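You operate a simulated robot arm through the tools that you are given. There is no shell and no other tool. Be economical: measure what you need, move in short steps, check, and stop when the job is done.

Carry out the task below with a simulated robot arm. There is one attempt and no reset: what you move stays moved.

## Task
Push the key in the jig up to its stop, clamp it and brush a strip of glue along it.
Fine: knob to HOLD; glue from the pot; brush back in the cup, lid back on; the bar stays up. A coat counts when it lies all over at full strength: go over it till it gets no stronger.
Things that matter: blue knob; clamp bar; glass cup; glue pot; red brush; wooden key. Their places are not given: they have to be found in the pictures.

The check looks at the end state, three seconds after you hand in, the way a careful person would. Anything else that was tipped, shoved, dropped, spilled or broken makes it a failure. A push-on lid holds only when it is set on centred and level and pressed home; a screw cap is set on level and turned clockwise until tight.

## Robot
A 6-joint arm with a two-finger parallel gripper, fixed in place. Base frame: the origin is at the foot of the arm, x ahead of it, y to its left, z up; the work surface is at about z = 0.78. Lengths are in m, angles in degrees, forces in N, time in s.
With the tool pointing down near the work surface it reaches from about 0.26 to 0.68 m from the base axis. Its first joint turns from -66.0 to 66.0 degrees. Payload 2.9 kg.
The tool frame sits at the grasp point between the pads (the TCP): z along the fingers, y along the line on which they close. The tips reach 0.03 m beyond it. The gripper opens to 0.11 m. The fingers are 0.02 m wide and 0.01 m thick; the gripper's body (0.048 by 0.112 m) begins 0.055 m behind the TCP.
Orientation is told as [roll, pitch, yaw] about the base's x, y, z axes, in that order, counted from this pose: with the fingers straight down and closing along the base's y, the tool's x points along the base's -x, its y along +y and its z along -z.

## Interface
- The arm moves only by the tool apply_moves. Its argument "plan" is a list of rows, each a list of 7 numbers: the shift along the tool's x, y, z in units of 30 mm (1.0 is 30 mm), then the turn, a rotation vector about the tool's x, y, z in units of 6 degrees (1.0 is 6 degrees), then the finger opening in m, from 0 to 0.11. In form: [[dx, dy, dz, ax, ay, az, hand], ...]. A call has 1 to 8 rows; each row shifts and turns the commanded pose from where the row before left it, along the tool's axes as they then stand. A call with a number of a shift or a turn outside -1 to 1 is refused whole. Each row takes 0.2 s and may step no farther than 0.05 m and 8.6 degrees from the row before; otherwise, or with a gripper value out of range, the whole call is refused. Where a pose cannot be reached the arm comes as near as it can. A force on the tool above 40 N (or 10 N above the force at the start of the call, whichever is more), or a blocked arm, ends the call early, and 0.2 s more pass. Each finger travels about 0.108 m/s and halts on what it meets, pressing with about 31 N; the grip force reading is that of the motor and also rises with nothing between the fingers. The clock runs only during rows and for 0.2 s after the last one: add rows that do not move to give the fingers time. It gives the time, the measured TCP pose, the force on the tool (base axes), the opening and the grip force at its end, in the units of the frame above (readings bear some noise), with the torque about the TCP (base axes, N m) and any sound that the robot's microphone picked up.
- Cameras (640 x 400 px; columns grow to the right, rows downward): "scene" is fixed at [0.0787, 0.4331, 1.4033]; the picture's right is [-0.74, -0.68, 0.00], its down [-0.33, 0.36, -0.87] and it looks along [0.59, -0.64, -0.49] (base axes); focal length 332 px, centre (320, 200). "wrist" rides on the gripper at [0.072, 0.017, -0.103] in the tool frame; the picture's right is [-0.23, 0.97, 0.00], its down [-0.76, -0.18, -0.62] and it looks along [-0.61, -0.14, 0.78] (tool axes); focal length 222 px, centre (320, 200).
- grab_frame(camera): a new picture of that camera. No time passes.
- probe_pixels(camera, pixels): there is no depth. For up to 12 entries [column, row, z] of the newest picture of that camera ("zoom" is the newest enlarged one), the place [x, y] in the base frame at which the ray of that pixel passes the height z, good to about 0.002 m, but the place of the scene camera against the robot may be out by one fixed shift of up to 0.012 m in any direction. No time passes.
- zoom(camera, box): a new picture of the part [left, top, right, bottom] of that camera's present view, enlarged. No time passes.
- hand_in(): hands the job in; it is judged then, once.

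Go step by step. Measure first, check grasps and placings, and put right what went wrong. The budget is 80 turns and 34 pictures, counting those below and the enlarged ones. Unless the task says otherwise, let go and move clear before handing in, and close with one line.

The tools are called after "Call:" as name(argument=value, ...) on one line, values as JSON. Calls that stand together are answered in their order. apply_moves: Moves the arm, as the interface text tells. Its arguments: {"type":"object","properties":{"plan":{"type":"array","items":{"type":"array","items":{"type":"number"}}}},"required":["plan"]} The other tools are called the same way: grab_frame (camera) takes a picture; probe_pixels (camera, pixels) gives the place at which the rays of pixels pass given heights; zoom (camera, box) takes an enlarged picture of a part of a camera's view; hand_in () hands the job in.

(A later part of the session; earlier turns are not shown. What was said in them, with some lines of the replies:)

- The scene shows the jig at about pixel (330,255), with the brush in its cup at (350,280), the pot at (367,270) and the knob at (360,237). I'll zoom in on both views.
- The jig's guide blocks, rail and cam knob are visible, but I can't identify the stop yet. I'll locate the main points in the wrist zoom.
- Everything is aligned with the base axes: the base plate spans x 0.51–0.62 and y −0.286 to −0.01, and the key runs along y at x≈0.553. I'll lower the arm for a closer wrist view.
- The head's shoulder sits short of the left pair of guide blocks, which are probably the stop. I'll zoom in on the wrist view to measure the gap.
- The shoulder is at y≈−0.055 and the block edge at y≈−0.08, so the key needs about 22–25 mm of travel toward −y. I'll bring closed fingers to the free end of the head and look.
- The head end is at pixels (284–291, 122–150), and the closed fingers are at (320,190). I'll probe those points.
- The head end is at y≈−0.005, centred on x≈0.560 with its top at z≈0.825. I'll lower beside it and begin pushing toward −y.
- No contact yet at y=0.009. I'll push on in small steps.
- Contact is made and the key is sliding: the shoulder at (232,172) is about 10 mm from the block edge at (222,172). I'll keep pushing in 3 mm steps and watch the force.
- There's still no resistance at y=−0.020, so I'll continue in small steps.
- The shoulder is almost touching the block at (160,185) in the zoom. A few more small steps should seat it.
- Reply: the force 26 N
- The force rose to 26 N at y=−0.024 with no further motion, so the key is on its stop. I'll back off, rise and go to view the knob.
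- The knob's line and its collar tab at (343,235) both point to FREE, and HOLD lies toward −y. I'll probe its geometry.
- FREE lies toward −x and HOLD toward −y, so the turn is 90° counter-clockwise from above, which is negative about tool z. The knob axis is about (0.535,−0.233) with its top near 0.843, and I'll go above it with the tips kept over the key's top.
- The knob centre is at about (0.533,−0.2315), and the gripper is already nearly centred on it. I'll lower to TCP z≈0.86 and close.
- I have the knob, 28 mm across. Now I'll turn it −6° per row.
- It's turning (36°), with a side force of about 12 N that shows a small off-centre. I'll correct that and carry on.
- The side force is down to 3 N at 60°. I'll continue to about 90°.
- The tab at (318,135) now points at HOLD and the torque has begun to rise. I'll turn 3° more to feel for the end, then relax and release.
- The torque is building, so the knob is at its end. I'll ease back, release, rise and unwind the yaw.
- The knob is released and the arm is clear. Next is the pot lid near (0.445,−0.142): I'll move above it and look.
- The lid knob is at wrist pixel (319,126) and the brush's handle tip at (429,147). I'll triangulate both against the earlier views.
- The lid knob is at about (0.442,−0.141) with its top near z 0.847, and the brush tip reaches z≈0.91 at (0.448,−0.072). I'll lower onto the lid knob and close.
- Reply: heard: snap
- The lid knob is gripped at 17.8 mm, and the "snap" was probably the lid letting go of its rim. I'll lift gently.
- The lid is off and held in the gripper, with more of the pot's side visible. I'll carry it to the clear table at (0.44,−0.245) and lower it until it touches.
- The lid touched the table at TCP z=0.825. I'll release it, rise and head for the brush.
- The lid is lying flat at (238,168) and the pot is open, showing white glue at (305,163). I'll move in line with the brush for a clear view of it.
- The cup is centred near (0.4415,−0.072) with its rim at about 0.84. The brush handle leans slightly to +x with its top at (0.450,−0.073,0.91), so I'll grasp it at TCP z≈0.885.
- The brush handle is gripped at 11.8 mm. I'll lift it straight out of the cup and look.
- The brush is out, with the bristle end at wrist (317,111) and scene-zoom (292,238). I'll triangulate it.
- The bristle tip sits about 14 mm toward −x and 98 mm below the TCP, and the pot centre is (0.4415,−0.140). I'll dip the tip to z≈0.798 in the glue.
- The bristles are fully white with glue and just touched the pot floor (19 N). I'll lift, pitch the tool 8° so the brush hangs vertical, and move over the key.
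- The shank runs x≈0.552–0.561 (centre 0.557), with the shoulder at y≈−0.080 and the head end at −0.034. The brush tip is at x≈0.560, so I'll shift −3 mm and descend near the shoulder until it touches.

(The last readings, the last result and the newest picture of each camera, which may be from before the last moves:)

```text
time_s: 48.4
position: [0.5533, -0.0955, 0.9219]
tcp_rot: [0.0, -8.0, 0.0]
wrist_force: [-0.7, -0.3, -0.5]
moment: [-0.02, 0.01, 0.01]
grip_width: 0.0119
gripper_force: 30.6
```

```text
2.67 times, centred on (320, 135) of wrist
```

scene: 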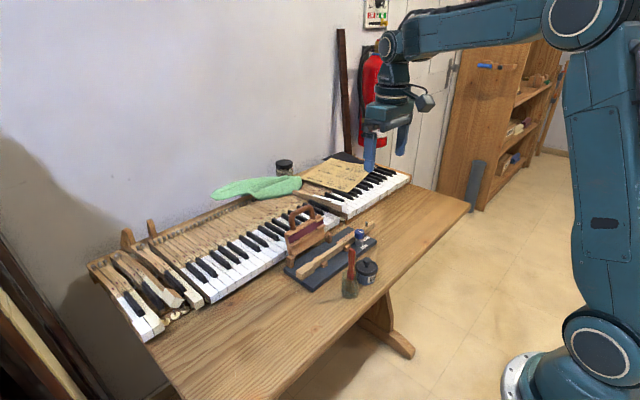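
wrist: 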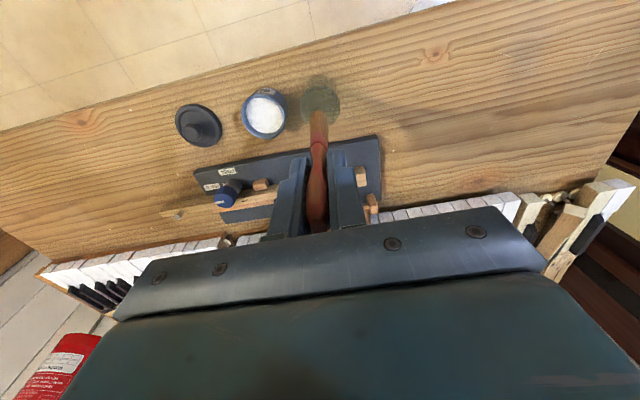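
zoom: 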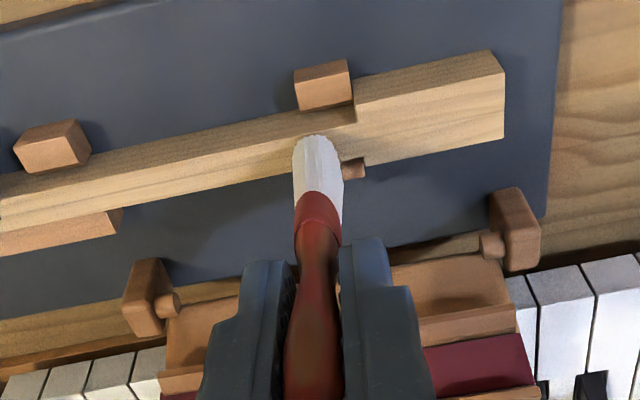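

Call:
probe_pixels(camera="zoom", pixels=[[318, 142, 0.82], [318, 142, 0.825], [270, 142, 0.825], [270, 180, 0.825], [200, 156, 0.825], [200, 194, 0.825], [270, 142, 0.82], [270, 180, 0.82], [357, 122, 0.825], [505, 74, 0.825], [500, 138, 0.825]])

```text
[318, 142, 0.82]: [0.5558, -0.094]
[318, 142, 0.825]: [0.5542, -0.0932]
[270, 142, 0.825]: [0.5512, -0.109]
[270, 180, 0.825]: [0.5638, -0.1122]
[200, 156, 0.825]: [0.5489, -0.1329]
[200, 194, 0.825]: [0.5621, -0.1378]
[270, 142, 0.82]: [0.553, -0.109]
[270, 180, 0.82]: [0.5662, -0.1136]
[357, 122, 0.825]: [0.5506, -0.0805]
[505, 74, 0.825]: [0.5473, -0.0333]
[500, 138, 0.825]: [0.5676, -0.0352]
```

The shank's top spans x 0.551–0.564 and the bristle front edge is at 0.555. I'll shift +1.5 mm and keep lowering to contact.

Call:
apply_moves(plan=[[-0.04, 0, 0.06, 0, 0, 0, 0.005], [0, 0, 0, 0, 0, 0, 0.005]])

Call:
apply_moves(plan=[[0.01, 0, 0.06, 0, 0, 0, 0.005], [0, 0, 0, 0, 0, 0, 0.005]])

Call:
apply_moves(plan=[[0.01, 0, 0.06, 0, 0, 0, 0.005], [0, 0, 0, 0, 0, 0, 0.005]])

```text
time_s: 49.0
position: [0.5545, -0.0956, 0.9201]
tcp_rot: [0.0, -8.0, 0.0]
wrist_force: [0.0, -0.2, 0.3]
moment: [-0.02, 0.0, 0.02]
grip_width: 0.0118
gripper_force: 30.7
```

```text
time_s: 49.6
position: [0.5534, -0.0953, 0.9182]
tcp_rot: [0.0, -8.0, 0.0]
wrist_force: [-0.7, -0.7, -0.5]
moment: [-0.01, -0.04, 0.02]
grip_width: 0.012
gripper_force: 31.1
```

```text
time_s: 50.2
position: [0.555, -0.0964, 0.9175]
tcp_rot: [0.0, -8.1, 0.0]
wrist_force: [-2.4, 1.0, 6.7]
moment: [0.05, 0.18, -0.02]
grip_width: 0.0117
gripper_force: 31.4
```

Contact is made, with 6.7 N upward at TCP z=0.9175. I'll stroke along −y to before the knob and inspect.

Call:
apply_moves(plan=[[0, -0.5, 0, 0, 0, 0, 0.005], [0, -0.5, 0, 0, 0, 0, 0.005], [0, -0.5, 0, 0, 0, 0, 0.005], [0, -0.5, 0, 0, 0, 0, 0.005], [0, -0.5, 0, 0, 0, 0, 0.005], [0, -0.5, 0, 0, 0, 0, 0.005], [0, -0.3, 0, 0, 0, 0, 0.005], [0, 0, 0, 0, 0, 0, 0.005]])

Call:
zoom(camera="wrist", box=[200, 60, 440, 210])

```text
time_s: 52.0
position: [0.5537, -0.1928, 0.9173]
tcp_rot: [-0.1, -8.1, 0.1]
wrist_force: [0.9, 4.4, 14.8]
moment: [0.45, -0.05, -0.01]
grip_width: 0.0119
gripper_force: 30.7
```

```text
2.67 times, centred on (320, 135) of wrist
```

zoom: 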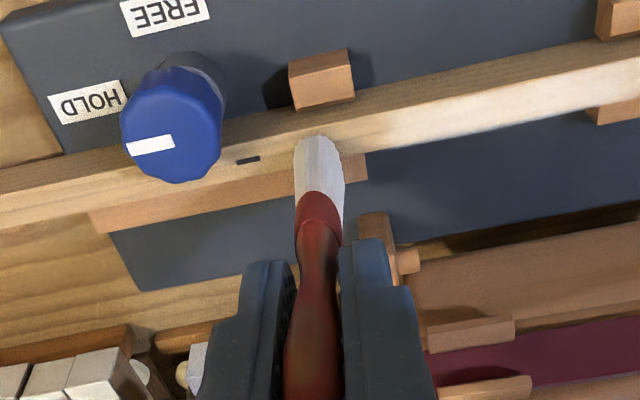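

A first, faint coat lies from the shoulder to here, and the knob's line is at HOLD. I'll stroke to near the dark mark and back over the head, to see where the coat takes.

Call:
apply_moves(plan=[[0, -0.5, -0.015, 0, 0, 0, 0.005], [0, 0.7, 0, 0, 0, 0, 0.005], [0, 0.8, 0, 0, 0, 0, 0.005], [0, 0.8, 0, 0, 0, 0, 0.005], [0, 0.8, 0, 0, 0, 0, 0.005], [0, 0.8, 0, 0, 0, 0, 0.005], [0, 0.8, 0, 0, 0, 0, 0.005], [0, 0.6, 0, 0, 0, 0, 0.005]])

Call:
apply_moves(plan=[[0, 0, -1, 0, 0, 0, 0.005], [0.8, -0.8, -0.5, 0, 0, 0, 0.005], [0.8, -0.8, 0, 0, 0, 0, 0.005], [0.5, -0.8, 0, 0, 0, 0, 0.005], [0, 0, 0, 0, 0, 0, 0.005]])

Call:
zoom(camera="wrist", box=[160, 100, 480, 260])

```text
time_s: 53.8
position: [0.5542, -0.0498, 0.9164]
tcp_rot: [0.0, -7.9, 0.1]
wrist_force: [-1.7, -2.3, 7.7]
moment: [-0.18, 0.05, 0.03]
grip_width: 0.0117
gripper_force: 31.2
```

```text
time_s: 55.0
position: [0.4844, -0.1235, 0.9514]
tcp_rot: [0.1, -8.0, 0.0]
wrist_force: [0.8, 0.1, -0.3]
moment: [-0.01, -0.04, 0.03]
grip_width: 0.0116
gripper_force: 30.8
```

```text
2.00 times, centred on (320, 180) of wrist
```

zoom: 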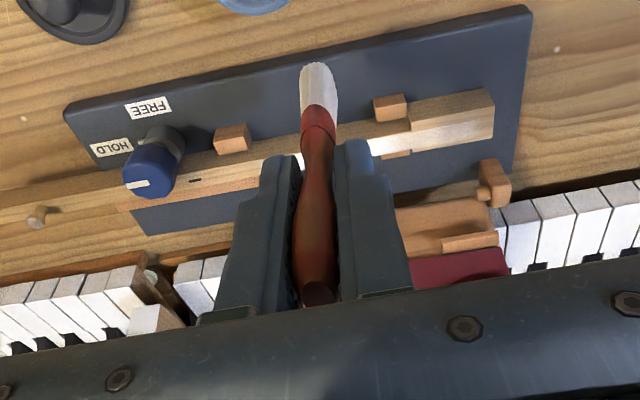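

White coat shows from the shoulder onto the head (370–470, 130–150 in the zoom). The left part still looks bare, so I'll re-dip and go over it several times.

Call:
apply_moves(plan=[[0.73, -0.29, -0.1, 0, 0, 0, 0.005], [0.73, -0.29, -0.1, 0, 0, 0, 0.005], [0.1, 0, 0.72, 0, 0, 0, 0.005], [0.1, 0, 0.72, 0, 0, 0, 0.005], [0.02, 0, 0.13, 0, 0, 0, 0.005], [0, 0, 0, 0, 0, 0, 0.005]])

Call:
apply_moves(plan=[[-0.127, 0, -0.91, 0, 0, 0, 0.005], [-0.127, 0, -0.91, 0, 0, 0, 0.005], [-0.95, 0.8, 0.133, 0, 0, 0, 0.005], [-0.95, 0.8, 0.133, 0, 0, 0, 0.005], [-0.95, 0.8, 0.133, 0, 0, 0, 0.005], [-0.95, 0.8, 0.133, 0, 0, 0, 0.005], [0.1, 0, 0.67, 0, 0, 0, 0.005], [0, 0, 0, 0, 0, 0, 0.005]])

```text
time_s: 56.4
position: [0.4414, -0.1405, 0.904]
tcp_rot: [0.0, -7.9, 0.0]
wrist_force: [-0.7, -0.1, 0.9]
moment: [0.01, 0.0, 0.0]
grip_width: 0.0118
gripper_force: 31.3
```

```text
time_s: 58.2
position: [0.5565, -0.0445, 0.9412]
tcp_rot: [0.0, -8.1, -0.1]
wrist_force: [0.0, -0.1, -0.4]
moment: [0.02, 0.01, -0.01]
grip_width: 0.0116
gripper_force: 31.3
```

Call:
apply_moves(plan=[[0.12, 0, 0.6, 0, 0, 0, 0.005], [0.04, 0, 0.22, 0, 0, 0, 0.005], [0, 0.2, 0, 0, 0, 0, 0.005], [0, -0.7, 0, 0, 0, 0, 0.005], [0, -0.7, 0, 0, 0, 0, 0.005], [0, -0.7, 0, 0, 0, 0, 0.005], [0, -0.7, 0, 0, 0, 0, 0.005], [0, -0.7, 0, 0, 0, 0, 0.005]])

Call:
apply_moves(plan=[[0, -0.7, 0, 0, 0, 0, 0.005], [0, -0.7, 0, 0, 0, 0, 0.005], [0, -0.7, 0, 0, 0, 0, 0.005], [0, 0.7, 0, 0, 0, 0, 0.005], [0, 0.7, 0, 0, 0, 0, 0.005], [0, 0.7, 0, 0, 0, 0, 0.005], [0, 0.7, 0, 0, 0, 0, 0.005], [0, 0.7, 0, 0, 0, 0, 0.005]])

```text
time_s: 60.0
position: [0.5543, -0.1458, 0.9134]
tcp_rot: [0.0, -7.7, -0.1]
wrist_force: [0.3, 0.6, -1.0]
moment: [-0.03, 0.06, 0.05]
grip_width: 0.012
gripper_force: 30.6
```

```text
time_s: 61.8
position: [0.5558, -0.1008, 0.9151]
tcp_rot: [0.0, -8.0, 0.0]
wrist_force: [0.8, 0.2, 0.6]
moment: [0.0, 0.01, 0.03]
grip_width: 0.012
gripper_force: 30.3
```

There's no contact force at z=0.915, so the brush may have slid slightly in the grip. I'll lower until it touches again.

Call:
apply_moves(plan=[[0.01, 0, 0.07, 0, 0, 0, 0.005], [0, 0, 0, 0, 0, 0, 0.005]])

Call:
apply_moves(plan=[[0.01, 0, 0.07, 0, 0, 0, 0.005], [0, 0, 0, 0, 0, 0, 0.005]])

Call:
zoom(camera="wrist", box=[180, 60, 460, 220])

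```text
time_s: 62.4
position: [0.5554, -0.1011, 0.9127]
tcp_rot: [0.0, -8.1, 0.0]
wrist_force: [-0.5, 0.9, 4.5]
moment: [0.04, 0.08, -0.01]
grip_width: 0.0119
gripper_force: 30.9
```

```text
time_s: 63.0
position: [0.5559, -0.1015, 0.9137]
tcp_rot: [0.0, -8.3, 0.0]
wrist_force: [-6.5, 1.5, 22.9]
moment: [0.09, 0.48, -0.02]
grip_width: 0.0115
gripper_force: 31.2
```

```text
2.29 times, centred on (320, 140) of wrist
```

zoom: 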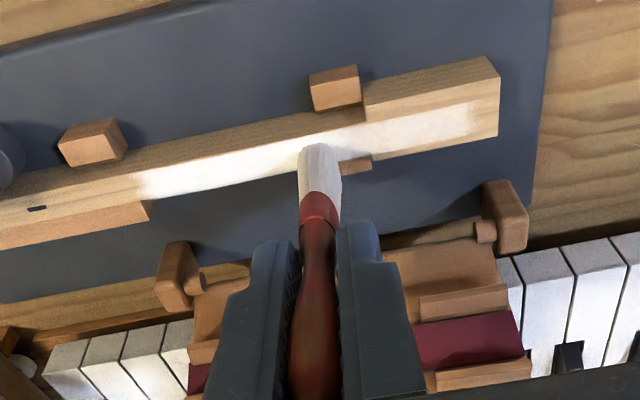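

The strip now shows clearly: its sharp left end is at column 133 and its right end, near (478,110) on the head, is still weaker. I'll probe the ends and keep stroking.

Call:
probe_pixels(camera="zoom", pixels=[[135, 185, 0.825], [478, 115, 0.825], [499, 105, 0.825], [460, 105, 0.825], [460, 140, 0.825], [200, 165, 0.825], [200, 187, 0.825]])

Call:
apply_moves(plan=[[-0.01, 0.4, -0.05, 0, 0, 0, 0.005], [0, 0.5, 0, 0, 0, 0, 0.005], [0, 0.5, 0, 0, 0, 0, 0.005], [0, 0.5, 0, 0, 0, 0, 0.005], [0, 0.2, 0, 0, 0, 0, 0.005], [0, 0, 0, 0, 0, 0, 0.005]])

```text
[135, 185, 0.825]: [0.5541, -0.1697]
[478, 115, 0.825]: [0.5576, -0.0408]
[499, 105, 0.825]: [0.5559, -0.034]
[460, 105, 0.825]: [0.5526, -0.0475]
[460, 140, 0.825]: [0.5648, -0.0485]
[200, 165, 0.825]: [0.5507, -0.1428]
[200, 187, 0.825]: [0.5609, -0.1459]
```

```text
time_s: 64.4
position: [0.5539, -0.0373, 0.9112]
tcp_rot: [0.1, -7.9, 0.0]
wrist_force: [-0.6, 0.3, 0.6]
moment: [0.03, 0.02, 0.01]
grip_width: 0.0118
gripper_force: 31.0
```

The contact was lost again. I'll move onto the head at y≈−0.05 and lower in 1 mm steps to a light load.

Call:
apply_moves(plan=[[0, -0.45, 0, 0, 0, 0, 0.005], [0.005, 0, 0.035, 0, 0, 0, 0.005], [0, 0, 0, 0, 0, 0, 0.005]])

Call:
apply_moves(plan=[[0.005, 0, 0.035, 0, 0, 0, 0.005], [0, 0, 0, 0, 0, 0, 0.005]])

```text
time_s: 65.2
position: [0.5562, -0.0512, 0.911]
tcp_rot: [0.0, -8.1, 0.0]
wrist_force: [0.1, 0.0, 0.5]
moment: [-0.03, -0.02, 0.02]
grip_width: 0.0117
gripper_force: 30.4
```

```text
time_s: 65.8
position: [0.5559, -0.0523, 0.9116]
tcp_rot: [0.0, -8.0, 0.0]
wrist_force: [-1.9, 0.1, 4.9]
moment: [-0.01, 0.16, 0.01]
grip_width: 0.0119
gripper_force: 31.4
```

Light contact at 4.9 N. Now full-length strokes.

Call:
apply_moves(plan=[[0, 0.5, 0, 0, 0, 0, 0.005], [0, -0.7, 0, 0, 0, 0, 0.005], [0, -0.7, 0, 0, 0, 0, 0.005], [0, -0.7, 0, 0, 0, 0, 0.005], [0, -0.7, 0, 0, 0, 0, 0.005], [0, -0.7, 0, 0, 0, 0, 0.005], [0, -0.7, 0, 0, 0, 0, 0.005], [0, -0.6, 0, 0, 0, 0, 0.005]])

Call:
apply_moves(plan=[[0, 0.6, 0, 0, 0, 0, 0.005], [0, 0.7, 0, 0, 0, 0, 0.005], [0, 0.7, 0, 0, 0, 0, 0.005], [0, 0.7, 0, 0, 0, 0, 0.005], [0, 0.7, 0, 0, 0, 0, 0.005], [0, 0.7, 0, 0, 0, 0, 0.005], [0, 0.7, 0, 0, 0, 0, 0.005]])

```text
time_s: 67.6
position: [0.5555, -0.1805, 0.9107]
tcp_rot: [0.0, -8.0, 0.1]
wrist_force: [-1.0, 2.8, 6.3]
moment: [0.23, 0.04, -0.02]
grip_width: 0.012
gripper_force: 31.0
```

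```text
time_s: 69.2
position: [0.5551, -0.0365, 0.9099]
tcp_rot: [0.0, -8.1, 0.1]
wrist_force: [0.2, -2.5, 8.3]
moment: [-0.18, -0.04, 0.05]
grip_width: 0.0119
gripper_force: 31.1
```

Contact is holding at 6–8 N. I'll re-dip for a last set of passes.

Call:
apply_moves(plan=[[-0.1, 0, -0.75, 0, 0, 0, 0.005], [-0.1, 0, -0.75, 0, 0, 0, 0.005], [0.95, -0.87, -0.133, 0, 0, 0, 0.005], [0.95, -0.87, -0.133, 0, 0, 0, 0.005], [0.95, -0.87, -0.133, 0, 0, 0, 0.005], [0.95, -0.87, -0.133, 0, 0, 0, 0.005], [0.137, 0, 0.97, 0, 0, 0, 0.005], [0.137, 0, 0.97, 0, 0, 0, 0.005]])

Call:
apply_moves(plan=[[-0.137, 0, -0.97, 0, 0, 0, 0.005], [-0.137, 0, -0.97, 0, 0, 0, 0.005], [-0.95, 0.82, 0.133, 0, 0, 0, 0.005], [-0.95, 0.82, 0.133, 0, 0, 0, 0.005], [-0.95, 0.82, 0.133, 0, 0, 0, 0.005], [-0.95, 0.82, 0.133, 0, 0, 0, 0.005], [0.1, 0, 0.75, 0, 0, 0, 0.005], [0, 0, 0, 0, 0, 0, 0.005]])

```text
time_s: 71.0
position: [0.4395, -0.1421, 0.8953]
tcp_rot: [0.0, -8.1, -0.1]
wrist_force: [0.0, 0.4, 0.9]
moment: [0.0, 0.03, -0.01]
grip_width: 0.0119
gripper_force: 31.0
```

```text
time_s: 72.8
position: [0.554, -0.0438, 0.9319]
tcp_rot: [0.0, -7.9, 0.0]
wrist_force: [-0.1, -0.3, 0.5]
moment: [-0.01, 0.01, 0.0]
grip_width: 0.0118
gripper_force: 30.8
```

Call:
apply_moves(plan=[[0.07, 0, 0.5, 0, 0, 0, 0.005], [0.03, 0, 0.21, 0, 0, 0, 0.005], [0, 0.25, 0, 0, 0, 0, 0.005], [0, -0.7, 0, 0, 0, 0, 0.005], [0, -0.7, 0, 0, 0, 0, 0.005], [0, -0.7, 0, 0, 0, 0, 0.005], [0, -0.7, 0, 0, 0, 0, 0.005], [0, 0, 0, 0, 0, 0, 0.005]])

Call:
apply_moves(plan=[[-0.05, -0.7, 0, 0, 0, 0, 0.005], [0, -0.6, 0, 0, 0, 0, 0.005], [0, -0.6, 0, 0, 0, 0, 0.005], [-0.06, 0.6, 0, 0, 0, 0, 0.005], [0, 0.7, 0, 0, 0, 0, 0.005], [0, 0.7, 0, 0, 0, 0, 0.005], [0, 0.7, 0, 0, 0, 0, 0.005], [0, 0.7, 0, 0, 0, 0, 0.005]])

Call:
apply_moves(plan=[[0, 0.7, 0, 0, 0, 0, 0.005], [0, 0.6, 0, 0, 0, 0, 0.005], [0.08, -0.6, 0, 0, 0, 0, 0.005], [0, -0.7, 0, 0, 0, 0, 0.005], [0, -0.7, 0, 0, 0, 0, 0.005], [0, -0.7, 0, 0, 0, 0, 0.005], [0, -0.7, 0, 0, 0, 0, 0.005], [0, -0.7, 0, 0, 0, 0, 0.005]])

```text
time_s: 74.6
position: [0.555, -0.1197, 0.9136]
tcp_rot: [0.0, -8.0, 0.0]
wrist_force: [1.1, 0.1, -0.7]
moment: [-0.02, -0.02, -0.02]
grip_width: 0.0118
gripper_force: 31.5
```

```text
time_s: 76.4
position: [0.5591, -0.0745, 0.9124]
tcp_rot: [-0.1, -8.0, 0.0]
wrist_force: [0.8, 0.3, 0.7]
moment: [-0.01, -0.01, -0.03]
grip_width: 0.012
gripper_force: 30.3
```

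```text
time_s: 78.2
position: [0.5561, -0.1586, 0.9115]
tcp_rot: [0.0, -8.1, 0.0]
wrist_force: [-0.3, 0.3, -0.4]
moment: [-0.05, -0.01, 0.02]
grip_width: 0.0119
gripper_force: 31.0
```

These passes ran without load because the tip was 1–2 mm high. I'll lower to contact and repeat.

Call:
apply_moves(plan=[[0.005, -0.3, 0.05, 0, 0, 0, 0.005], [0, 0, 0, 0, 0, 0, 0.005]])

Call:
apply_moves(plan=[[0.004, 0, 0.03, 0, 0, 0, 0.005], [0, 0, 0, 0, 0, 0, 0.005]])

```text
time_s: 78.8
position: [0.558, -0.168, 0.9107]
tcp_rot: [0.0, -8.1, 0.0]
wrist_force: [0.0, 1.6, 4.6]
moment: [0.09, 0.0, -0.01]
grip_width: 0.0116
gripper_force: 31.0
```

```text
time_s: 79.4
position: [0.5575, -0.1667, 0.911]
tcp_rot: [-0.1, -8.2, 0.1]
wrist_force: [-1.3, 1.8, 13.9]
moment: [0.16, 0.13, -0.01]
grip_width: 0.0118
gripper_force: 31.1
```

Contact is back. Two full passes now with slight sideways offsets.

Call:
apply_moves(plan=[[0, -0.4, -0.01, 0, 0, 0, 0.005], [-0.03, 0.7, 0, 0, 0, 0, 0.005], [0, 0.7, 0, 0, 0, 0, 0.005], [0, 0.7, 0, 0, 0, 0, 0.005], [0, 0.7, 0, 0, 0, 0, 0.005], [0, 0.7, 0, 0, 0, 0, 0.005], [0, 0.7, 0, 0, 0, 0, 0.005], [0, 0.6, 0, 0, 0, 0, 0.005]])

Call:
apply_moves(plan=[[0.1, -0.6, 0, 0, 0, 0, 0.005], [0, -0.7, 0.01, 0, 0, 0, 0.005], [0, -0.7, 0, 0, 0, 0, 0.005], [0, -0.7, 0, 0, 0, 0, 0.005], [0, -0.7, 0, 0, 0, 0, 0.005], [0, -0.7, 0, 0, 0, 0, 0.005], [0, -0.7, 0, 0, 0, 0, 0.005]])

Call:
apply_moves(plan=[[-0.05, 0.6, 0, 0, 0, 0, 0.005], [0, 0.7, 0, 0, 0, 0, 0.005], [0, 0.7, 0, 0, 0, 0, 0.005], [0, 0.7, 0, 0, 0, 0, 0.005], [0, 0.7, 0, 0, 0, 0, 0.005], [0, 0.7, 0, 0, 0, 0, 0.005], [0, 0.7, 0, 0, 0, 0, 0.005]])

```text
time_s: 81.2
position: [0.5551, -0.0318, 0.9082]
tcp_rot: [0.2, -7.7, 0.2]
wrist_force: [0.1, 1.6, 4.0]
moment: [0.14, 0.04, 0.01]
grip_width: 0.012
gripper_force: 30.4
```

```text
time_s: 82.8
position: [0.5547, -0.1798, 0.9082]
tcp_rot: [0.1, -8.0, 0.1]
wrist_force: [-0.8, 0.5, 0.6]
moment: [0.02, -0.03, -0.01]
grip_width: 0.012
gripper_force: 31.1
```

```text
time_s: 84.4
position: [0.5548, -0.0359, 0.9091]
tcp_rot: [-0.1, -8.1, -0.1]
wrist_force: [0.6, 0.2, -0.1]
moment: [0.02, 0.01, 0.0]
grip_width: 0.0117
gripper_force: 31.2
```

I'll lift, move over the cup, undo the pitch, and check the coat and brush in one scene picture.

Call:
apply_moves(plan=[[-0.137, 0, -0.97, 0, 0, 0, 0.005], [-0.137, 0, -0.97, 0, 0, 0, 0.005], [-0.137, 0, -0.97, 0, 0, 0, 0.005], [0.88, -0.325, -0.124, 0, 0, 0, 0.005], [0.88, -0.325, -0.124, 0, 0, 0, 0.005], [0.88, -0.325, -0.124, 0, 0.67, 0, 0.005], [0.88, -0.325, 0, 0, 0.67, 0, 0.005], [0, 0, 0, 0, 0, 0, 0.005]])

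Call:
zoom(camera="wrist", box=[210, 80, 450, 230])

```text
time_s: 86.2
position: [0.4493, -0.0754, 0.9958]
tcp_rot: [0.1, 0.0, 0.1]
wrist_force: [-0.1, 0.6, -1.0]
moment: [-0.02, -0.03, -0.01]
grip_width: 0.0116
gripper_force: 31.0
```

```text
2.67 times, centred on (330, 155) of wrist
```

zoom: 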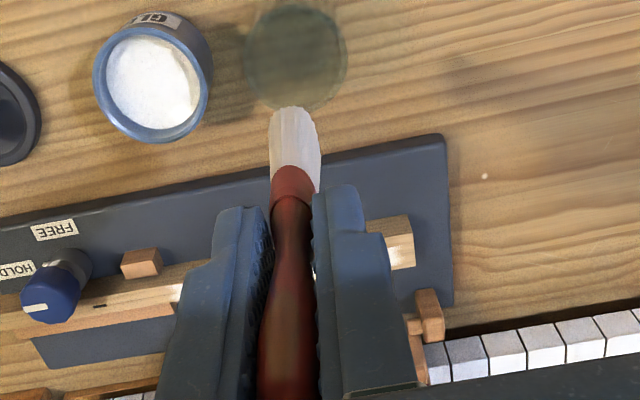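

Call:
probe_pixels(camera="zoom", pixels=[[294, 112, 0.9], [294, 112, 0.91], [294, 112, 0.92], [298, 65, 0.84], [296, 50, 0.82], [408, 238, 0.825], [182, 290, 0.825], [292, 165, 0.94], [155, 82, 0.82]])

Call:
zoom(camera="scene", box=[290, 190, 410, 300])

```text
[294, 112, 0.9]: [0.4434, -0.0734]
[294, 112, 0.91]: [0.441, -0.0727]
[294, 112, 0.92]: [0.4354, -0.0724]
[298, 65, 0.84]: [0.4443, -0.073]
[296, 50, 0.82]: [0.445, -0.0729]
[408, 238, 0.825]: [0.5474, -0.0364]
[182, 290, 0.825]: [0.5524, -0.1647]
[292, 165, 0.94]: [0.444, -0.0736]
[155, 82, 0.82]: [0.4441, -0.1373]
```

```text
3.64 times, centred on (350, 245) of scene
```

zoom: 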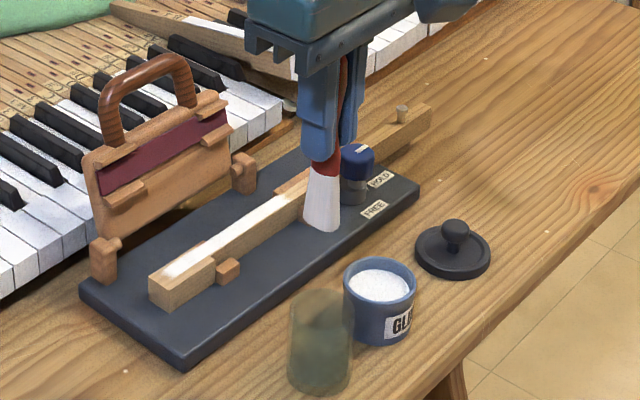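

The strip is strong and white along the shank, but its head end at (165–185, 270) looks a little soft. I'll go back and do extra passes there with light contact.

Call:
apply_moves(plan=[[0, 0.25, 0, 0, -0.46, 0, 0.005], [0, 0.25, 0, 0, -0.46, 0, 0.005], [-0.905, 0, 0.087, 0, 0, 0, 0.005], [-0.905, 0, 0.087, 0, 0, 0, 0.005], [-0.905, 0, 0.087, 0, 0, 0, 0.005], [-0.905, 0, 0.087, 0, 0, 0, 0.005], [0.09, 0, 0.95, 0, 0, 0, 0.005], [0.09, 0, 0.95, 0, 0, 0, 0.005]])

Call:
apply_moves(plan=[[0.06, 0, 0.6, 0, 0, 0, 0.005], [0.02, 0, 0.2, 0, 0, 0, 0.005], [0.01, 0, 0.1, 0, 0, 0, 0.005], [0, 0, 0, 0, 0, 0, 0.005]])

Call:
apply_moves(plan=[[0.005, 0, 0.05, 0, 0, 0, 0.005], [0, 0, 0, 0, 0, 0, 0.005]])

```text
time_s: 88.0
position: [0.5581, -0.0592, 0.9381]
tcp_rot: [0.0, -5.5, 0.0]
wrist_force: [0.1, 0.4, -0.7]
moment: [0.03, 0.03, 0.04]
grip_width: 0.012
gripper_force: 30.7
```

```text
time_s: 89.0
position: [0.56, -0.0594, 0.9111]
tcp_rot: [0.0, -5.6, 0.0]
wrist_force: [-0.3, -0.1, -0.1]
moment: [-0.01, 0.0, 0.0]
grip_width: 0.0117
gripper_force: 31.3
```

```text
time_s: 89.6
position: [0.5587, -0.0606, 0.9103]
tcp_rot: [0.0, -5.6, -0.1]
wrist_force: [-0.5, 0.0, 0.4]
moment: [0.0, 0.02, 0.0]
grip_width: 0.0116
gripper_force: 31.5
```

Call:
apply_moves(plan=[[0.005, 0, 0.05, 0, 0, 0, 0.005], [0, 0, 0, 0, 0, 0, 0.005]])

Call:
apply_moves(plan=[[0.005, 0, 0.04, 0, 0, 0, 0.005], [0, 0, 0, 0, 0, 0, 0.005]])

```text
time_s: 90.2
position: [0.5593, -0.0604, 0.9087]
tcp_rot: [0.0, -5.5, 0.0]
wrist_force: [-0.4, 0.9, 0.7]
moment: [-0.03, -0.01, 0.01]
grip_width: 0.0117
gripper_force: 31.3
```

```text
time_s: 90.8
position: [0.5591, -0.0601, 0.9074]
tcp_rot: [0.0, -5.7, -0.1]
wrist_force: [-1.5, 0.6, 8.7]
moment: [-0.01, 0.17, 0.01]
grip_width: 0.0121
gripper_force: 30.8
```

Contact at 8.7 N. Passes over the head now, stopping short of its end so the bristles don't catch, then along the whole strip and back.

Call:
apply_moves(plan=[[0, 0.3, 0, 0, 0, 0, 0.005], [0, 0.4, 0, 0, 0, 0, 0.005], [0, -0.5, 0, 0, 0, 0, 0.005], [0.08, -0.4, 0, 0, 0, 0, 0.005], [0, 0.5, 0, 0, 0, 0, 0.005], [0, 0.4, 0, 0, 0, 0, 0.005], [-0.16, 0, 0, 0, 0, 0, 0.005], [0, -0.6, 0, 0, 0, 0, 0.005]])

Call:
apply_moves(plan=[[0.08, -0.7, 0.01, 0, 0, 0, 0.005], [0, -0.7, 0, 0, 0, 0, 0.005], [0, -0.7, 0, 0, 0, 0, 0.005], [0, -0.7, 0, 0, 0, 0, 0.005], [0, -0.7, 0, 0, 0, 0, 0.005], [0, -0.5, 0, 0, 0, 0, 0.005], [0, 0.6, 0, 0, 0, 0, 0.005], [0, 0.7, 0, 0, 0, 0, 0.005]])

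Call:
apply_moves(plan=[[0, 0.7, 0, 0, 0, 0, 0.005], [0, 0.7, 0, 0, 0, 0, 0.005], [0, 0.7, 0, 0, 0, 0, 0.005], [0, 0.7, 0, 0, 0, 0, 0.005], [0, 0.45, 0, 0, 0, 0, 0.005], [0, 0, 0, 0, 0, 0, 0.005]])

```text
time_s: 92.6
position: [0.5604, -0.055, 0.9066]
tcp_rot: [0.0, -5.6, 0.1]
wrist_force: [0.3, 5.6, 12.8]
moment: [0.43, -0.09, -0.01]
grip_width: 0.0121
gripper_force: 31.5
```

```text
time_s: 94.4
position: [0.5583, -0.1378, 0.9066]
tcp_rot: [0.0, -5.6, -0.1]
wrist_force: [0.0, -6.8, 15.7]
moment: [-0.55, 0.03, 0.0]
grip_width: 0.0115
gripper_force: 31.1
```

```text
time_s: 95.8
position: [0.5589, -0.0367, 0.9059]
tcp_rot: [0.2, -5.5, 0.4]
wrist_force: [-0.2, -0.9, 19.8]
moment: [-0.12, 0.09, 0.01]
grip_width: 0.0113
gripper_force: 30.9
```

There was good contact along the whole strip. Now I'll take the brush back over the cup with the pitch undone.

Call:
apply_moves(plan=[[-0.096, 0, -0.99, 0, 0, 0, 0.005], [-0.096, 0, -0.99, 0, 0, 0, 0.005], [-0.096, 0, -0.99, 0, 0, 0, 0.005], [0.908, -0.308, -0.088, 0, 0, 0, 0.005], [0.908, -0.308, -0.088, 0, 0, 0, 0.005], [0.908, -0.308, -0.088, 0, 0.46, 0, 0.005], [0.908, -0.308, 0, 0, 0.46, 0, 0.005], [0, 0, 0, 0, 0, 0, 0.005]])

Call:
zoom(camera="scene", box=[290, 190, 410, 300])

```text
time_s: 97.6
position: [0.4502, -0.0778, 0.9942]
tcp_rot: [0.0, 0.0, 0.0]
wrist_force: [0.9, -0.5, 0.1]
moment: [-0.01, 0.0, 0.01]
grip_width: 0.0117
gripper_force: 30.9
```

```text
3.64 times, centred on (350, 245) of scene
```

zoom: 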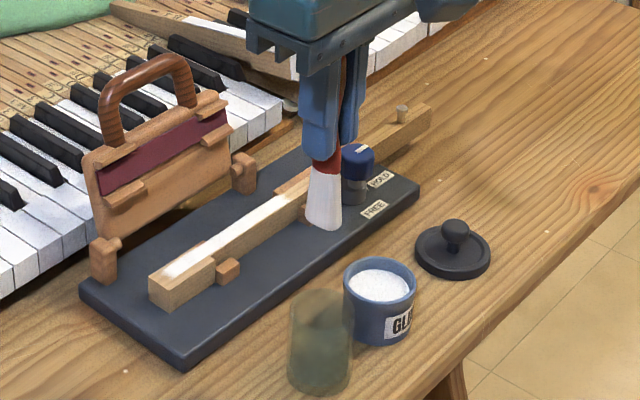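

The coat looks the same after the extra passes, so it's at full strength. One picture remains, so I'll lower the brush into the cup by calibrated position while watching force.

Call:
apply_moves(plan=[[0, 0.06, 1, 0, 0, 0, 0.005], [0, 0, 1, 0, 0, 0, 0.005], [0, 0, 0.6, 0, 0, 0, 0.005], [0, 0, 0.6, 0, 0, 0, 0.005], [0, 0, 0.4, 0, 0, 0, 0.005], [0, 0, 0, 0, 0, 0, 0.005]])

Call:
apply_moves(plan=[[0, 0, 0.15, 0, 0, 0, 0.005], [0, 0, 0.15, 0, 0, 0, 0.005], [0, 0, 0, 0, 0, 0, 0.005]])

```text
time_s: 98.5
position: [0.4568, -0.0764, 0.923]
tcp_rot: [-0.3, -1.5, -0.1]
wrist_force: [-0.6, -0.3, 4.8]
moment: [-0.02, -0.04, 0.01]
grip_width: 0.0119
gripper_force: 31.2
stopped in row 4: the force on the tool passed its limit at 53 N (the readings are from after the stop); the commanded pose is now the measured one
```

```text
time_s: 99.1
position: [0.4634, -0.0782, 0.9213]
tcp_rot: [-0.6, -2.9, -0.1]
wrist_force: [0.3, -0.5, 3.3]
moment: [-0.04, -0.11, 0.0]
grip_width: 0.012
gripper_force: 31.3
stopped in row 3: the force on the tool passed its limit at 44 N (the readings are from after the stop); the commanded pose is now the measured one
```

The brush hit the cup rim (53 N at TCP z 0.92). I'll back up straight, correct the tilt, and spend the last picture on it.

Call:
apply_moves(plan=[[0, 0, -0.6, 0, 0, 0, 0.005], [0, 0, -0.8, 0, 0.48, 0, 0.005], [0, 0, -0.8, 0, 0, 0, 0.005], [0, 0, 0, 0, 0, 0, 0.005]])

Call:
zoom(camera="wrist", box=[180, 60, 440, 220])

```text
time_s: 100.1
position: [0.4605, -0.0773, 0.9866]
tcp_rot: [-0.5, 0.1, -0.2]
wrist_force: [0.3, 0.3, -0.7]
moment: [-0.04, 0.01, -0.03]
grip_width: 0.0118
gripper_force: 31.0
```

```text
2.46 times, centred on (310, 140) of wrist
```

zoom: 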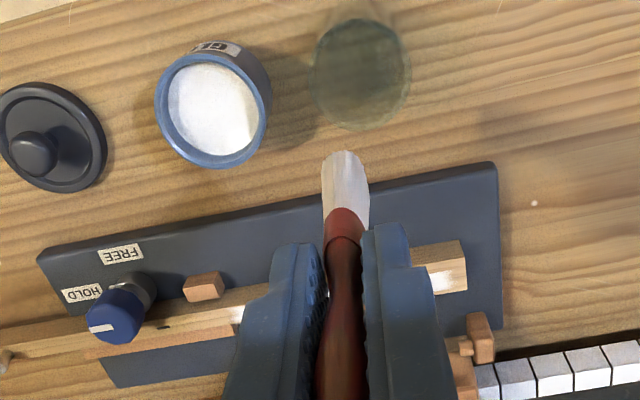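

The cup is upright and unbroken at (362,73), and the brush tip is at (346,155). I'll measure both precisely.

Call:
probe_pixels(camera="zoom", pixels=[[362, 74, 0.84], [312, 80, 0.84], [411, 72, 0.84], [362, 20, 0.84], [362, 129, 0.84], [346, 155, 0.9], [346, 155, 0.905], [346, 155, 0.91], [322, 170, 0.905], [369, 167, 0.905], [213, 110, 0.82]])

```text
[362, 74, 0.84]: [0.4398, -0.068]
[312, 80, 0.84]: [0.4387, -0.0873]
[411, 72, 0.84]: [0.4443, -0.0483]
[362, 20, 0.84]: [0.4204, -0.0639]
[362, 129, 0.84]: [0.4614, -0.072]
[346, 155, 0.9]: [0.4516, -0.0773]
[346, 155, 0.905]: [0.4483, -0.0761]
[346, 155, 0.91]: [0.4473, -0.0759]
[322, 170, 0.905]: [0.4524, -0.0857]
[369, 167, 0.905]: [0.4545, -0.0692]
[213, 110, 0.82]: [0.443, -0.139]
```

The cup rim is centred at (0.441,−0.068), and the bristles were about 9 mm off in y and 12 mm in x from there. I'll shift to TCP (0.448,−0.068) and go down gently.

Call:
apply_moves(plan=[[0.42, 0.31, 0, 0, 0, 0, 0.005], [0, 0, 0, 0, 0, 0, 0.005], [0, 0, 1, 0, 0, 0, 0.005], [0, 0, 0.9, 0, 0, 0, 0.005], [0, 0, 0, 0, 0, 0, 0.005]])

Call:
apply_moves(plan=[[0, 0, 0.1, 0, 0, 0, 0.005], [0, 0, 0.1, 0, 0, 0, 0.005], [0, 0, 0.1, 0, 0, 0, 0.005], [0, 0, 0, 0, 0, 0, 0.005]])

```text
time_s: 101.3
position: [0.4469, -0.069, 0.9304]
tcp_rot: [-0.5, 0.1, -0.1]
wrist_force: [-0.1, 0.6, -0.1]
moment: [-0.01, 0.02, 0.0]
grip_width: 0.012
gripper_force: 30.9
```

```text
time_s: 102.3
position: [0.4502, -0.0688, 0.9244]
tcp_rot: [-0.7, -0.7, 0.0]
wrist_force: [-1.0, 0.8, 6.4]
moment: [0.09, -0.01, 0.02]
grip_width: 0.0119
gripper_force: 31.0
stopped in row 4: the force on the tool passed its limit at 42 N (the readings are from after the stop); the commanded pose is now the measured one
```

The moments place the contact about 15–20 mm toward +x of the TCP, so the bristles are wide in x and their far edge is catching the +x rim. I'll lift, level the tool, shift about 12 mm toward −x and try again gently.

Call:
apply_moves(plan=[[0, 0, -0.5, -0.12, 0.12, 0, 0.005], [0.39, 0.03, 0, 0, 0, 0, 0.005], [0, 0, 0, 0, 0, 0, 0.005], [0, 0, 0.3, 0, 0, 0, 0.005], [0, 0, 0.15, 0, 0, 0, 0.005], [0, 0, 0, 0, 0, 0, 0.005]])

Call:
apply_moves(plan=[[0, 0, 0.07, 0, 0, 0, 0.005], [0, 0, 0.07, 0, 0, 0, 0.005], [0, 0, 0, 0, 0, 0, 0.005]])

```text
time_s: 103.7
position: [0.4388, -0.0676, 0.9262]
tcp_rot: [0.0, 0.1, -0.2]
wrist_force: [0.2, -0.2, -0.5]
moment: [-0.02, -0.04, 0.04]
grip_width: 0.0117
gripper_force: 31.2
```

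```text
time_s: 104.5
position: [0.4394, -0.068, 0.921]
tcp_rot: [0.0, 0.2, -0.2]
wrist_force: [-0.2, 0.2, -0.1]
moment: [0.03, 0.03, -0.03]
grip_width: 0.0118
gripper_force: 31.5
```

Now at 0.921 with no force. I'll continue down in small steps.

Call:
apply_moves(plan=[[0, 0, 0.07, 0, 0, 0, 0.005], [0, 0, 0.07, 0, 0, 0, 0.005], [0, 0, 0.07, 0, 0, 0, 0.005], [0, 0, 0, 0, 0, 0, 0.005]])

Call:
apply_moves(plan=[[0, 0, 0.15, 0, 0, 0, 0.005], [0, 0, 0.15, 0, 0, 0, 0.005], [0, 0, 0.15, 0, 0, 0, 0.005], [0, 0, 0, 0, 0, 0, 0.005]])

```text
time_s: 105.5
position: [0.438, -0.0678, 0.9148]
tcp_rot: [0.0, 0.1, -0.3]
wrist_force: [-0.3, -0.4, 0.9]
moment: [-0.03, 0.0, -0.02]
grip_width: 0.0118
gripper_force: 30.6
```

```text
time_s: 106.5
position: [0.4393, -0.0686, 0.902]
tcp_rot: [0.0, 0.2, -0.2]
wrist_force: [-0.1, -0.2, 0.5]
moment: [0.02, 0.02, 0.02]
grip_width: 0.0117
gripper_force: 30.8
```

The brush is inside the cup at TCP 0.902 with no force. I'll go on to about 0.877, keeping the fingertips above the rim.

Call:
apply_moves(plan=[[0, 0, 0.2, 0, 0, 0, 0.005], [0, 0, 0.2, 0, 0, 0, 0.005], [0, 0, 0.2, 0, 0, 0, 0.005], [0, 0, 0.15, 0, 0, 0, 0.005], [0, 0, 0, 0, 0, 0, 0.005]])

Call:
apply_moves(plan=[[0, 0, 0.06, 0, 0, 0, 0.005], [0, 0, 0, 0, 0, 0, 0.005]])

```text
time_s: 107.7
position: [0.4391, -0.0676, 0.8794]
tcp_rot: [0.1, 0.0, -0.2]
wrist_force: [0.9, 0.0, -0.1]
moment: [-0.01, -0.02, 0.0]
grip_width: 0.0117
gripper_force: 31.0
```

```text
time_s: 108.3
position: [0.4388, -0.0674, 0.8767]
tcp_rot: [0.0, 0.0, -0.2]
wrist_force: [0.0, 0.1, 0.6]
moment: [0.02, -0.02, -0.02]
grip_width: 0.0119
gripper_force: 31.4
```

I'll release gently and rise straight up.

Call:
apply_moves(plan=[[0, 0, 0, 0, 0, 0, 0.014], [0, 0, 0, 0, 0, 0, 0.02], [0, 0, 0, 0, 0, 0, 0.035], [0, 0, 0, 0, 0, 0, 0.05], [0, 0, -0.5, 0, 0, 0, 0.05], [0, 0, -1, 0, 0, 0, 0.05], [0, 0, -1, 0, 0, 0, 0.05], [0, 0, -0.8, 0, 0, 0, 0.05]])

```text
time_s: 110.1
position: [0.4386, -0.0672, 0.9757]
tcp_rot: [0.0, 0.1, -0.3]
wrist_force: [-1.1, 0.6, 0.2]
moment: [0.01, -0.01, 0.02]
grip_width: 0.0499
gripper_force: 0.1
```

There are no pictures left, so I'll work from recorded poses. The lid was left at TCP (0.4423,−0.243) with table contact at z≈0.8255, having come off at (0.4423,−0.141). Moving over the lid now.

Call:
apply_moves(plan=[[-0.12, -0.98, 0, 0, 0, 0, 0.05], [0, -0.98, 0, 0, 0, 0, 0.05], [0, -0.98, 0, 0, 0, 0, 0.05], [0, -0.98, 0, 0, 0, 0, 0.05], [0, -0.98, 0, 0, 0, 0, 0.05], [0, -0.96, 0, 0, 0, 0, 0.05], [0, 0, 1, 0, 0, 0, 0.05], [0, 0, 0, 0, 0, 0, 0.05]])

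Call:
probe_pixels(camera="zoom", pixels=[[32, 153, 0.81], [54, 132, 0.79], [213, 108, 0.82]])

```text
time_s: 111.9
position: [0.4412, -0.2444, 0.9466]
tcp_rot: [0.0, 0.2, -0.2]
wrist_force: [-0.2, -0.3, -0.3]
moment: [-0.02, 0.0, -0.03]
grip_width: 0.0502
gripper_force: 0.0
```

```text
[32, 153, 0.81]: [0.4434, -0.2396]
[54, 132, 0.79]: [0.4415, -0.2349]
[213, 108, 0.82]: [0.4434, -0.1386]
```

The last picture still puts the lid at about (0.443,−0.240), which agrees. I'll descend, grip, lift, and carry it over the pot, 3.4 units in +y.

Call:
apply_moves(plan=[[-0.02, 0.03, 1, 0, 0, 0, 0.05], [0, 0, 1, 0, 0, 0, 0.05], [0, 0, 1, 0, 0, 0, 0.05], [0, 0, 0.95, 0, 0, 0, 0.05], [0, 0, 0, 0, 0, 0, 0.03], [0, 0, 0, 0, 0, 0, 0.012], [0, 0, 0, 0, 0, 0, 0.008], [0, 0, 0, 0, 0, 0, 0.008]])

Call:
apply_moves(plan=[[0, 0, -1, 0, 0, 0, 0.008], [0, 0, -1, 0, 0, 0, 0.008], [0, 0.8, -0.6, 0, 0, 0, 0.008], [0, 0.9, 0, 0, 0, 0, 0.008], [0, 0.9, 0, 0, 0, 0, 0.008], [0, 0.8, 0, 0, 0, 0, 0.008], [0, 0, 0, 0, 0, 0, 0.008]])

```text
time_s: 113.7
position: [0.4419, -0.2438, 0.8287]
tcp_rot: [-0.1, 0.1, -0.2]
wrist_force: [-0.5, -0.2, 0.7]
moment: [-0.03, 0.04, -0.01]
grip_width: 0.0193
gripper_force: 30.9
```

```text
time_s: 115.3
position: [0.4422, -0.14, 0.9048]
tcp_rot: [0.0, 0.3, -0.3]
wrist_force: [-0.1, -0.8, 0.0]
moment: [0.0, 0.0, -0.01]
grip_width: 0.0189
gripper_force: 31.1
```

The lid is gripped at 19 mm, the same as before. I'll lower it onto the pot and watch for contact.

Call:
apply_moves(plan=[[0, 0, 0.6, 0, 0, 0, 0.008], [0, 0, 0.4, 0, 0, 0, 0.008], [0, 0, 0.1, 0, 0, 0, 0.008], [0, 0, 0, 0, 0, 0, 0.008]])

Call:
apply_moves(plan=[[0, 0, 0.07, 0, 0, 0, 0.008], [0, 0, 0.07, 0, 0, 0, 0.008], [0, 0, 0, 0, 0, 0, 0.008]])

Call:
apply_moves(plan=[[0, 0, 0.07, 0, 0, 0, 0.008], [0, 0, 0.07, 0, 0, 0, 0.008], [0, 0, 0, 0, 0, 0, 0.008]])

```text
time_s: 116.3
position: [0.4429, -0.1412, 0.8717]
tcp_rot: [0.0, 0.2, -0.2]
wrist_force: [-0.4, -0.8, -0.7]
moment: [0.01, 0.0, 0.0]
grip_width: 0.019
gripper_force: 31.5
```

```text
time_s: 117.1
position: [0.4434, -0.142, 0.8691]
tcp_rot: [0.0, 0.1, -0.3]
wrist_force: [0.0, -0.6, 0.3]
moment: [0.04, 0.01, 0.0]
grip_width: 0.0188
gripper_force: 30.3
```

```text
time_s: 117.9
position: [0.4438, -0.1412, 0.8658]
tcp_rot: [0.0, -0.1, -0.1]
wrist_force: [0.5, 2.4, 26.8]
moment: [0.08, 0.51, -0.01]
grip_width: 0.0178
gripper_force: 31.1
```

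Contact is at z=0.866, with a moment showing the load on the −x edge, so the lid is about 1 mm too far +x. I'll ease off, shift −1.2 mm and press.

Call:
apply_moves(plan=[[0, 0, -0.08, 0, 0, 0, 0.008], [0.04, 0, 0, 0, 0, 0, 0.008], [0, 0, 0.08, 0, 0, 0, 0.008], [0, 0, 0, 0, 0, 0, 0.008]])

Call:
apply_moves(plan=[[0, 0, 0.04, 0, 0, 0, 0.008], [0, 0, 0, 0, 0, 0, 0.008]])

```text
time_s: 118.9
position: [0.4419, -0.1397, 0.8634]
tcp_rot: [0.0, 0.2, -0.2]
wrist_force: [-1.5, -0.1, -1.0]
moment: [-0.01, -0.03, -0.02]
grip_width: 0.019
gripper_force: 30.9
```

```text
time_s: 119.5
position: [0.4418, -0.1402, 0.8632]
tcp_rot: [0.0, 0.2, -0.2]
wrist_force: [0.1, 0.2, 0.3]
moment: [-0.01, -0.01, -0.02]
grip_width: 0.0188
gripper_force: 30.3
```

The lid slipped over the rim with no force at 0.863. Now I'll press it home.

Call:
apply_moves(plan=[[0, 0, 0.05, 0, 0, 0, 0.008], [0, 0, 0.05, 0, 0, 0, 0.008], [0, 0, 0, 0, 0, 0, 0.008]])

Call:
apply_moves(plan=[[0, 0, 0.04, 0, 0, 0, 0.008], [0, 0, 0.04, 0, 0, 0, 0.008], [0, 0, 0, 0, 0, 0, 0.008]])

Call:
apply_moves(plan=[[0, 0, 0.04, 0, 0, 0, 0.008], [0, 0, 0, 0, 0, 0, 0.008]])

```text
time_s: 120.3
position: [0.4428, -0.1404, 0.8611]
tcp_rot: [-0.1, 0.0, -0.2]
wrist_force: [-3.0, 0.1, 28.3]
moment: [0.04, -0.42, 0.04]
grip_width: 0.0195
gripper_force: 31.2
heard: snap
```

```text
time_s: 121.1
position: [0.4413, -0.1412, 0.8583]
tcp_rot: [0.1, 0.1, -0.1]
wrist_force: [-9.8, -4.1, 33.7]
moment: [-0.12, -0.1, -0.03]
grip_width: 0.0184
gripper_force: 31.0
```

```text
time_s: 121.7
position: [0.4392, -0.142, 0.8565]
tcp_rot: [-0.2, 0.1, -0.2]
wrist_force: [-9.8, -5.9, 31.9]
moment: [-0.15, 0.09, -0.01]
grip_width: 0.0187
gripper_force: 30.7
```

A snap was heard and the lid is firm at 34 N with little further travel. I'll release, rise, and check the seat by pressing on the knob's top with closed fingers.

Call:
apply_moves(plan=[[0, 0, 0, 0, 0, 0, 0.025], [0, 0, 0, 0, 0, 0, 0.05], [0, 0, 0, 0, 0, 0, 0.05], [-0.06, 0.03, -0.7, 0, 0, 0, 0.05], [0, 0, -1, 0, 0, 0, 0.04], [0, 0, -0.5, 0, 0, 0, 0.0], [0, 0, 0, 0, 0, 0, 0.0], [0, 0, 0, 0, 0, 0, 0.0]])

Call:
apply_moves(plan=[[0, 0, 0.6, 0, 0, 0, 0], [0, 0, 0.6, 0, 0, 0, 0], [0, 0, 0.1, 0, 0, 0, 0], [0, 0, 0, 0, 0, 0, 0]])

Call:
apply_moves(plan=[[0, 0, 0.08, 0, 0, 0, 0], [0, 0, 0.05, 0, 0, 0, 0], [0, 0, 0, 0, 0, 0, 0]])

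```text
time_s: 123.5
position: [0.4441, -0.139, 0.9227]
tcp_rot: [0.0, 0.0, -0.2]
wrist_force: [0.7, -0.3, 0.1]
moment: [0.02, -0.01, -0.01]
grip_width: 0.0
gripper_force: 31.0
```

```text
time_s: 124.5
position: [0.4436, -0.1386, 0.8831]
tcp_rot: [0.0, 0.1, -0.1]
wrist_force: [0.1, -0.3, -0.5]
moment: [-0.02, 0.01, -0.01]
grip_width: 0.0
gripper_force: 30.2
```

```text
time_s: 125.3
position: [0.4423, -0.14, 0.8799]
tcp_rot: [-0.1, 0.2, -0.2]
wrist_force: [0.8, -0.7, -0.6]
moment: [0.0, -0.03, -0.03]
grip_width: 0.0
gripper_force: 30.8
```

Call:
apply_moves(plan=[[0, 0, 0.08, 0, 0, 0, 0], [0, 0, 0.08, 0, 0, 0, 0], [0, 0, 0, 0, 0, 0, 0]])

Call:
apply_moves(plan=[[0, 0, 0.06, 0, 0, 0, 0], [0, 0, 0.04, 0, 0, 0, 0], [0, 0, 0, 0, 0, 0, 0]])

Call:
apply_moves(plan=[[0, 0, -1, 0, 0, 0, 0], [0, 0, -1, 0, 0, 0, 0], [0, 0, -1, 0, 0, 0, 0], [0.3, -0.3, -1, 0, 0, 0, 0], [0.3, -0.3, -1, 0, 0, 0, 0]])

```text
time_s: 126.1
position: [0.4444, -0.1409, 0.8766]
tcp_rot: [0.1, -0.1, -0.1]
wrist_force: [-3.4, 1.0, 17.8]
moment: [0.02, 0.11, -0.03]
grip_width: 0.0001
gripper_force: 31.1
```

```text
time_s: 126.6
position: [0.4433, -0.1401, 0.8771]
tcp_rot: [0.0, 0.0, -0.1]
wrist_force: [-4.0, 0.8, 10.0]
moment: [-0.02, 0.11, 0.01]
grip_width: 0.0004
gripper_force: 30.9
stopped in row 2: the force on the tool passed its limit at 44 N (the readings are from after the stop); the commanded pose is now the measured one
```

```text
time_s: 127.8
position: [0.4275, -0.1572, 1.0256]
tcp_rot: [0.0, 0.0, 0.1]
wrist_force: [0.2, -0.3, -0.7]
moment: [0.02, -0.01, -0.01]
grip_width: 0.0001
gripper_force: 30.7
```

The lid knob's top is firm at z≈0.847, its height before I took the lid off, and a 44 N press moved it no further. The arm is clear, so I'm handing in.

Call:
hand_in()

```text
The job is handed in.
```

I handed the job in with the key on its stop, the knob at HOLD, an even strip of glue on the key, the brush back in its cup, the lid snapped on and the bar left up. On its way back the brush struck the cup's rim three times (up to 53 N) and may have shifted the cup a few millimetres. The cup was upright and whole in my last picture, before the third strike. I had no pictures left for the brush's final drop into the cup or for refitting the lid, so I judged those by force and sound.
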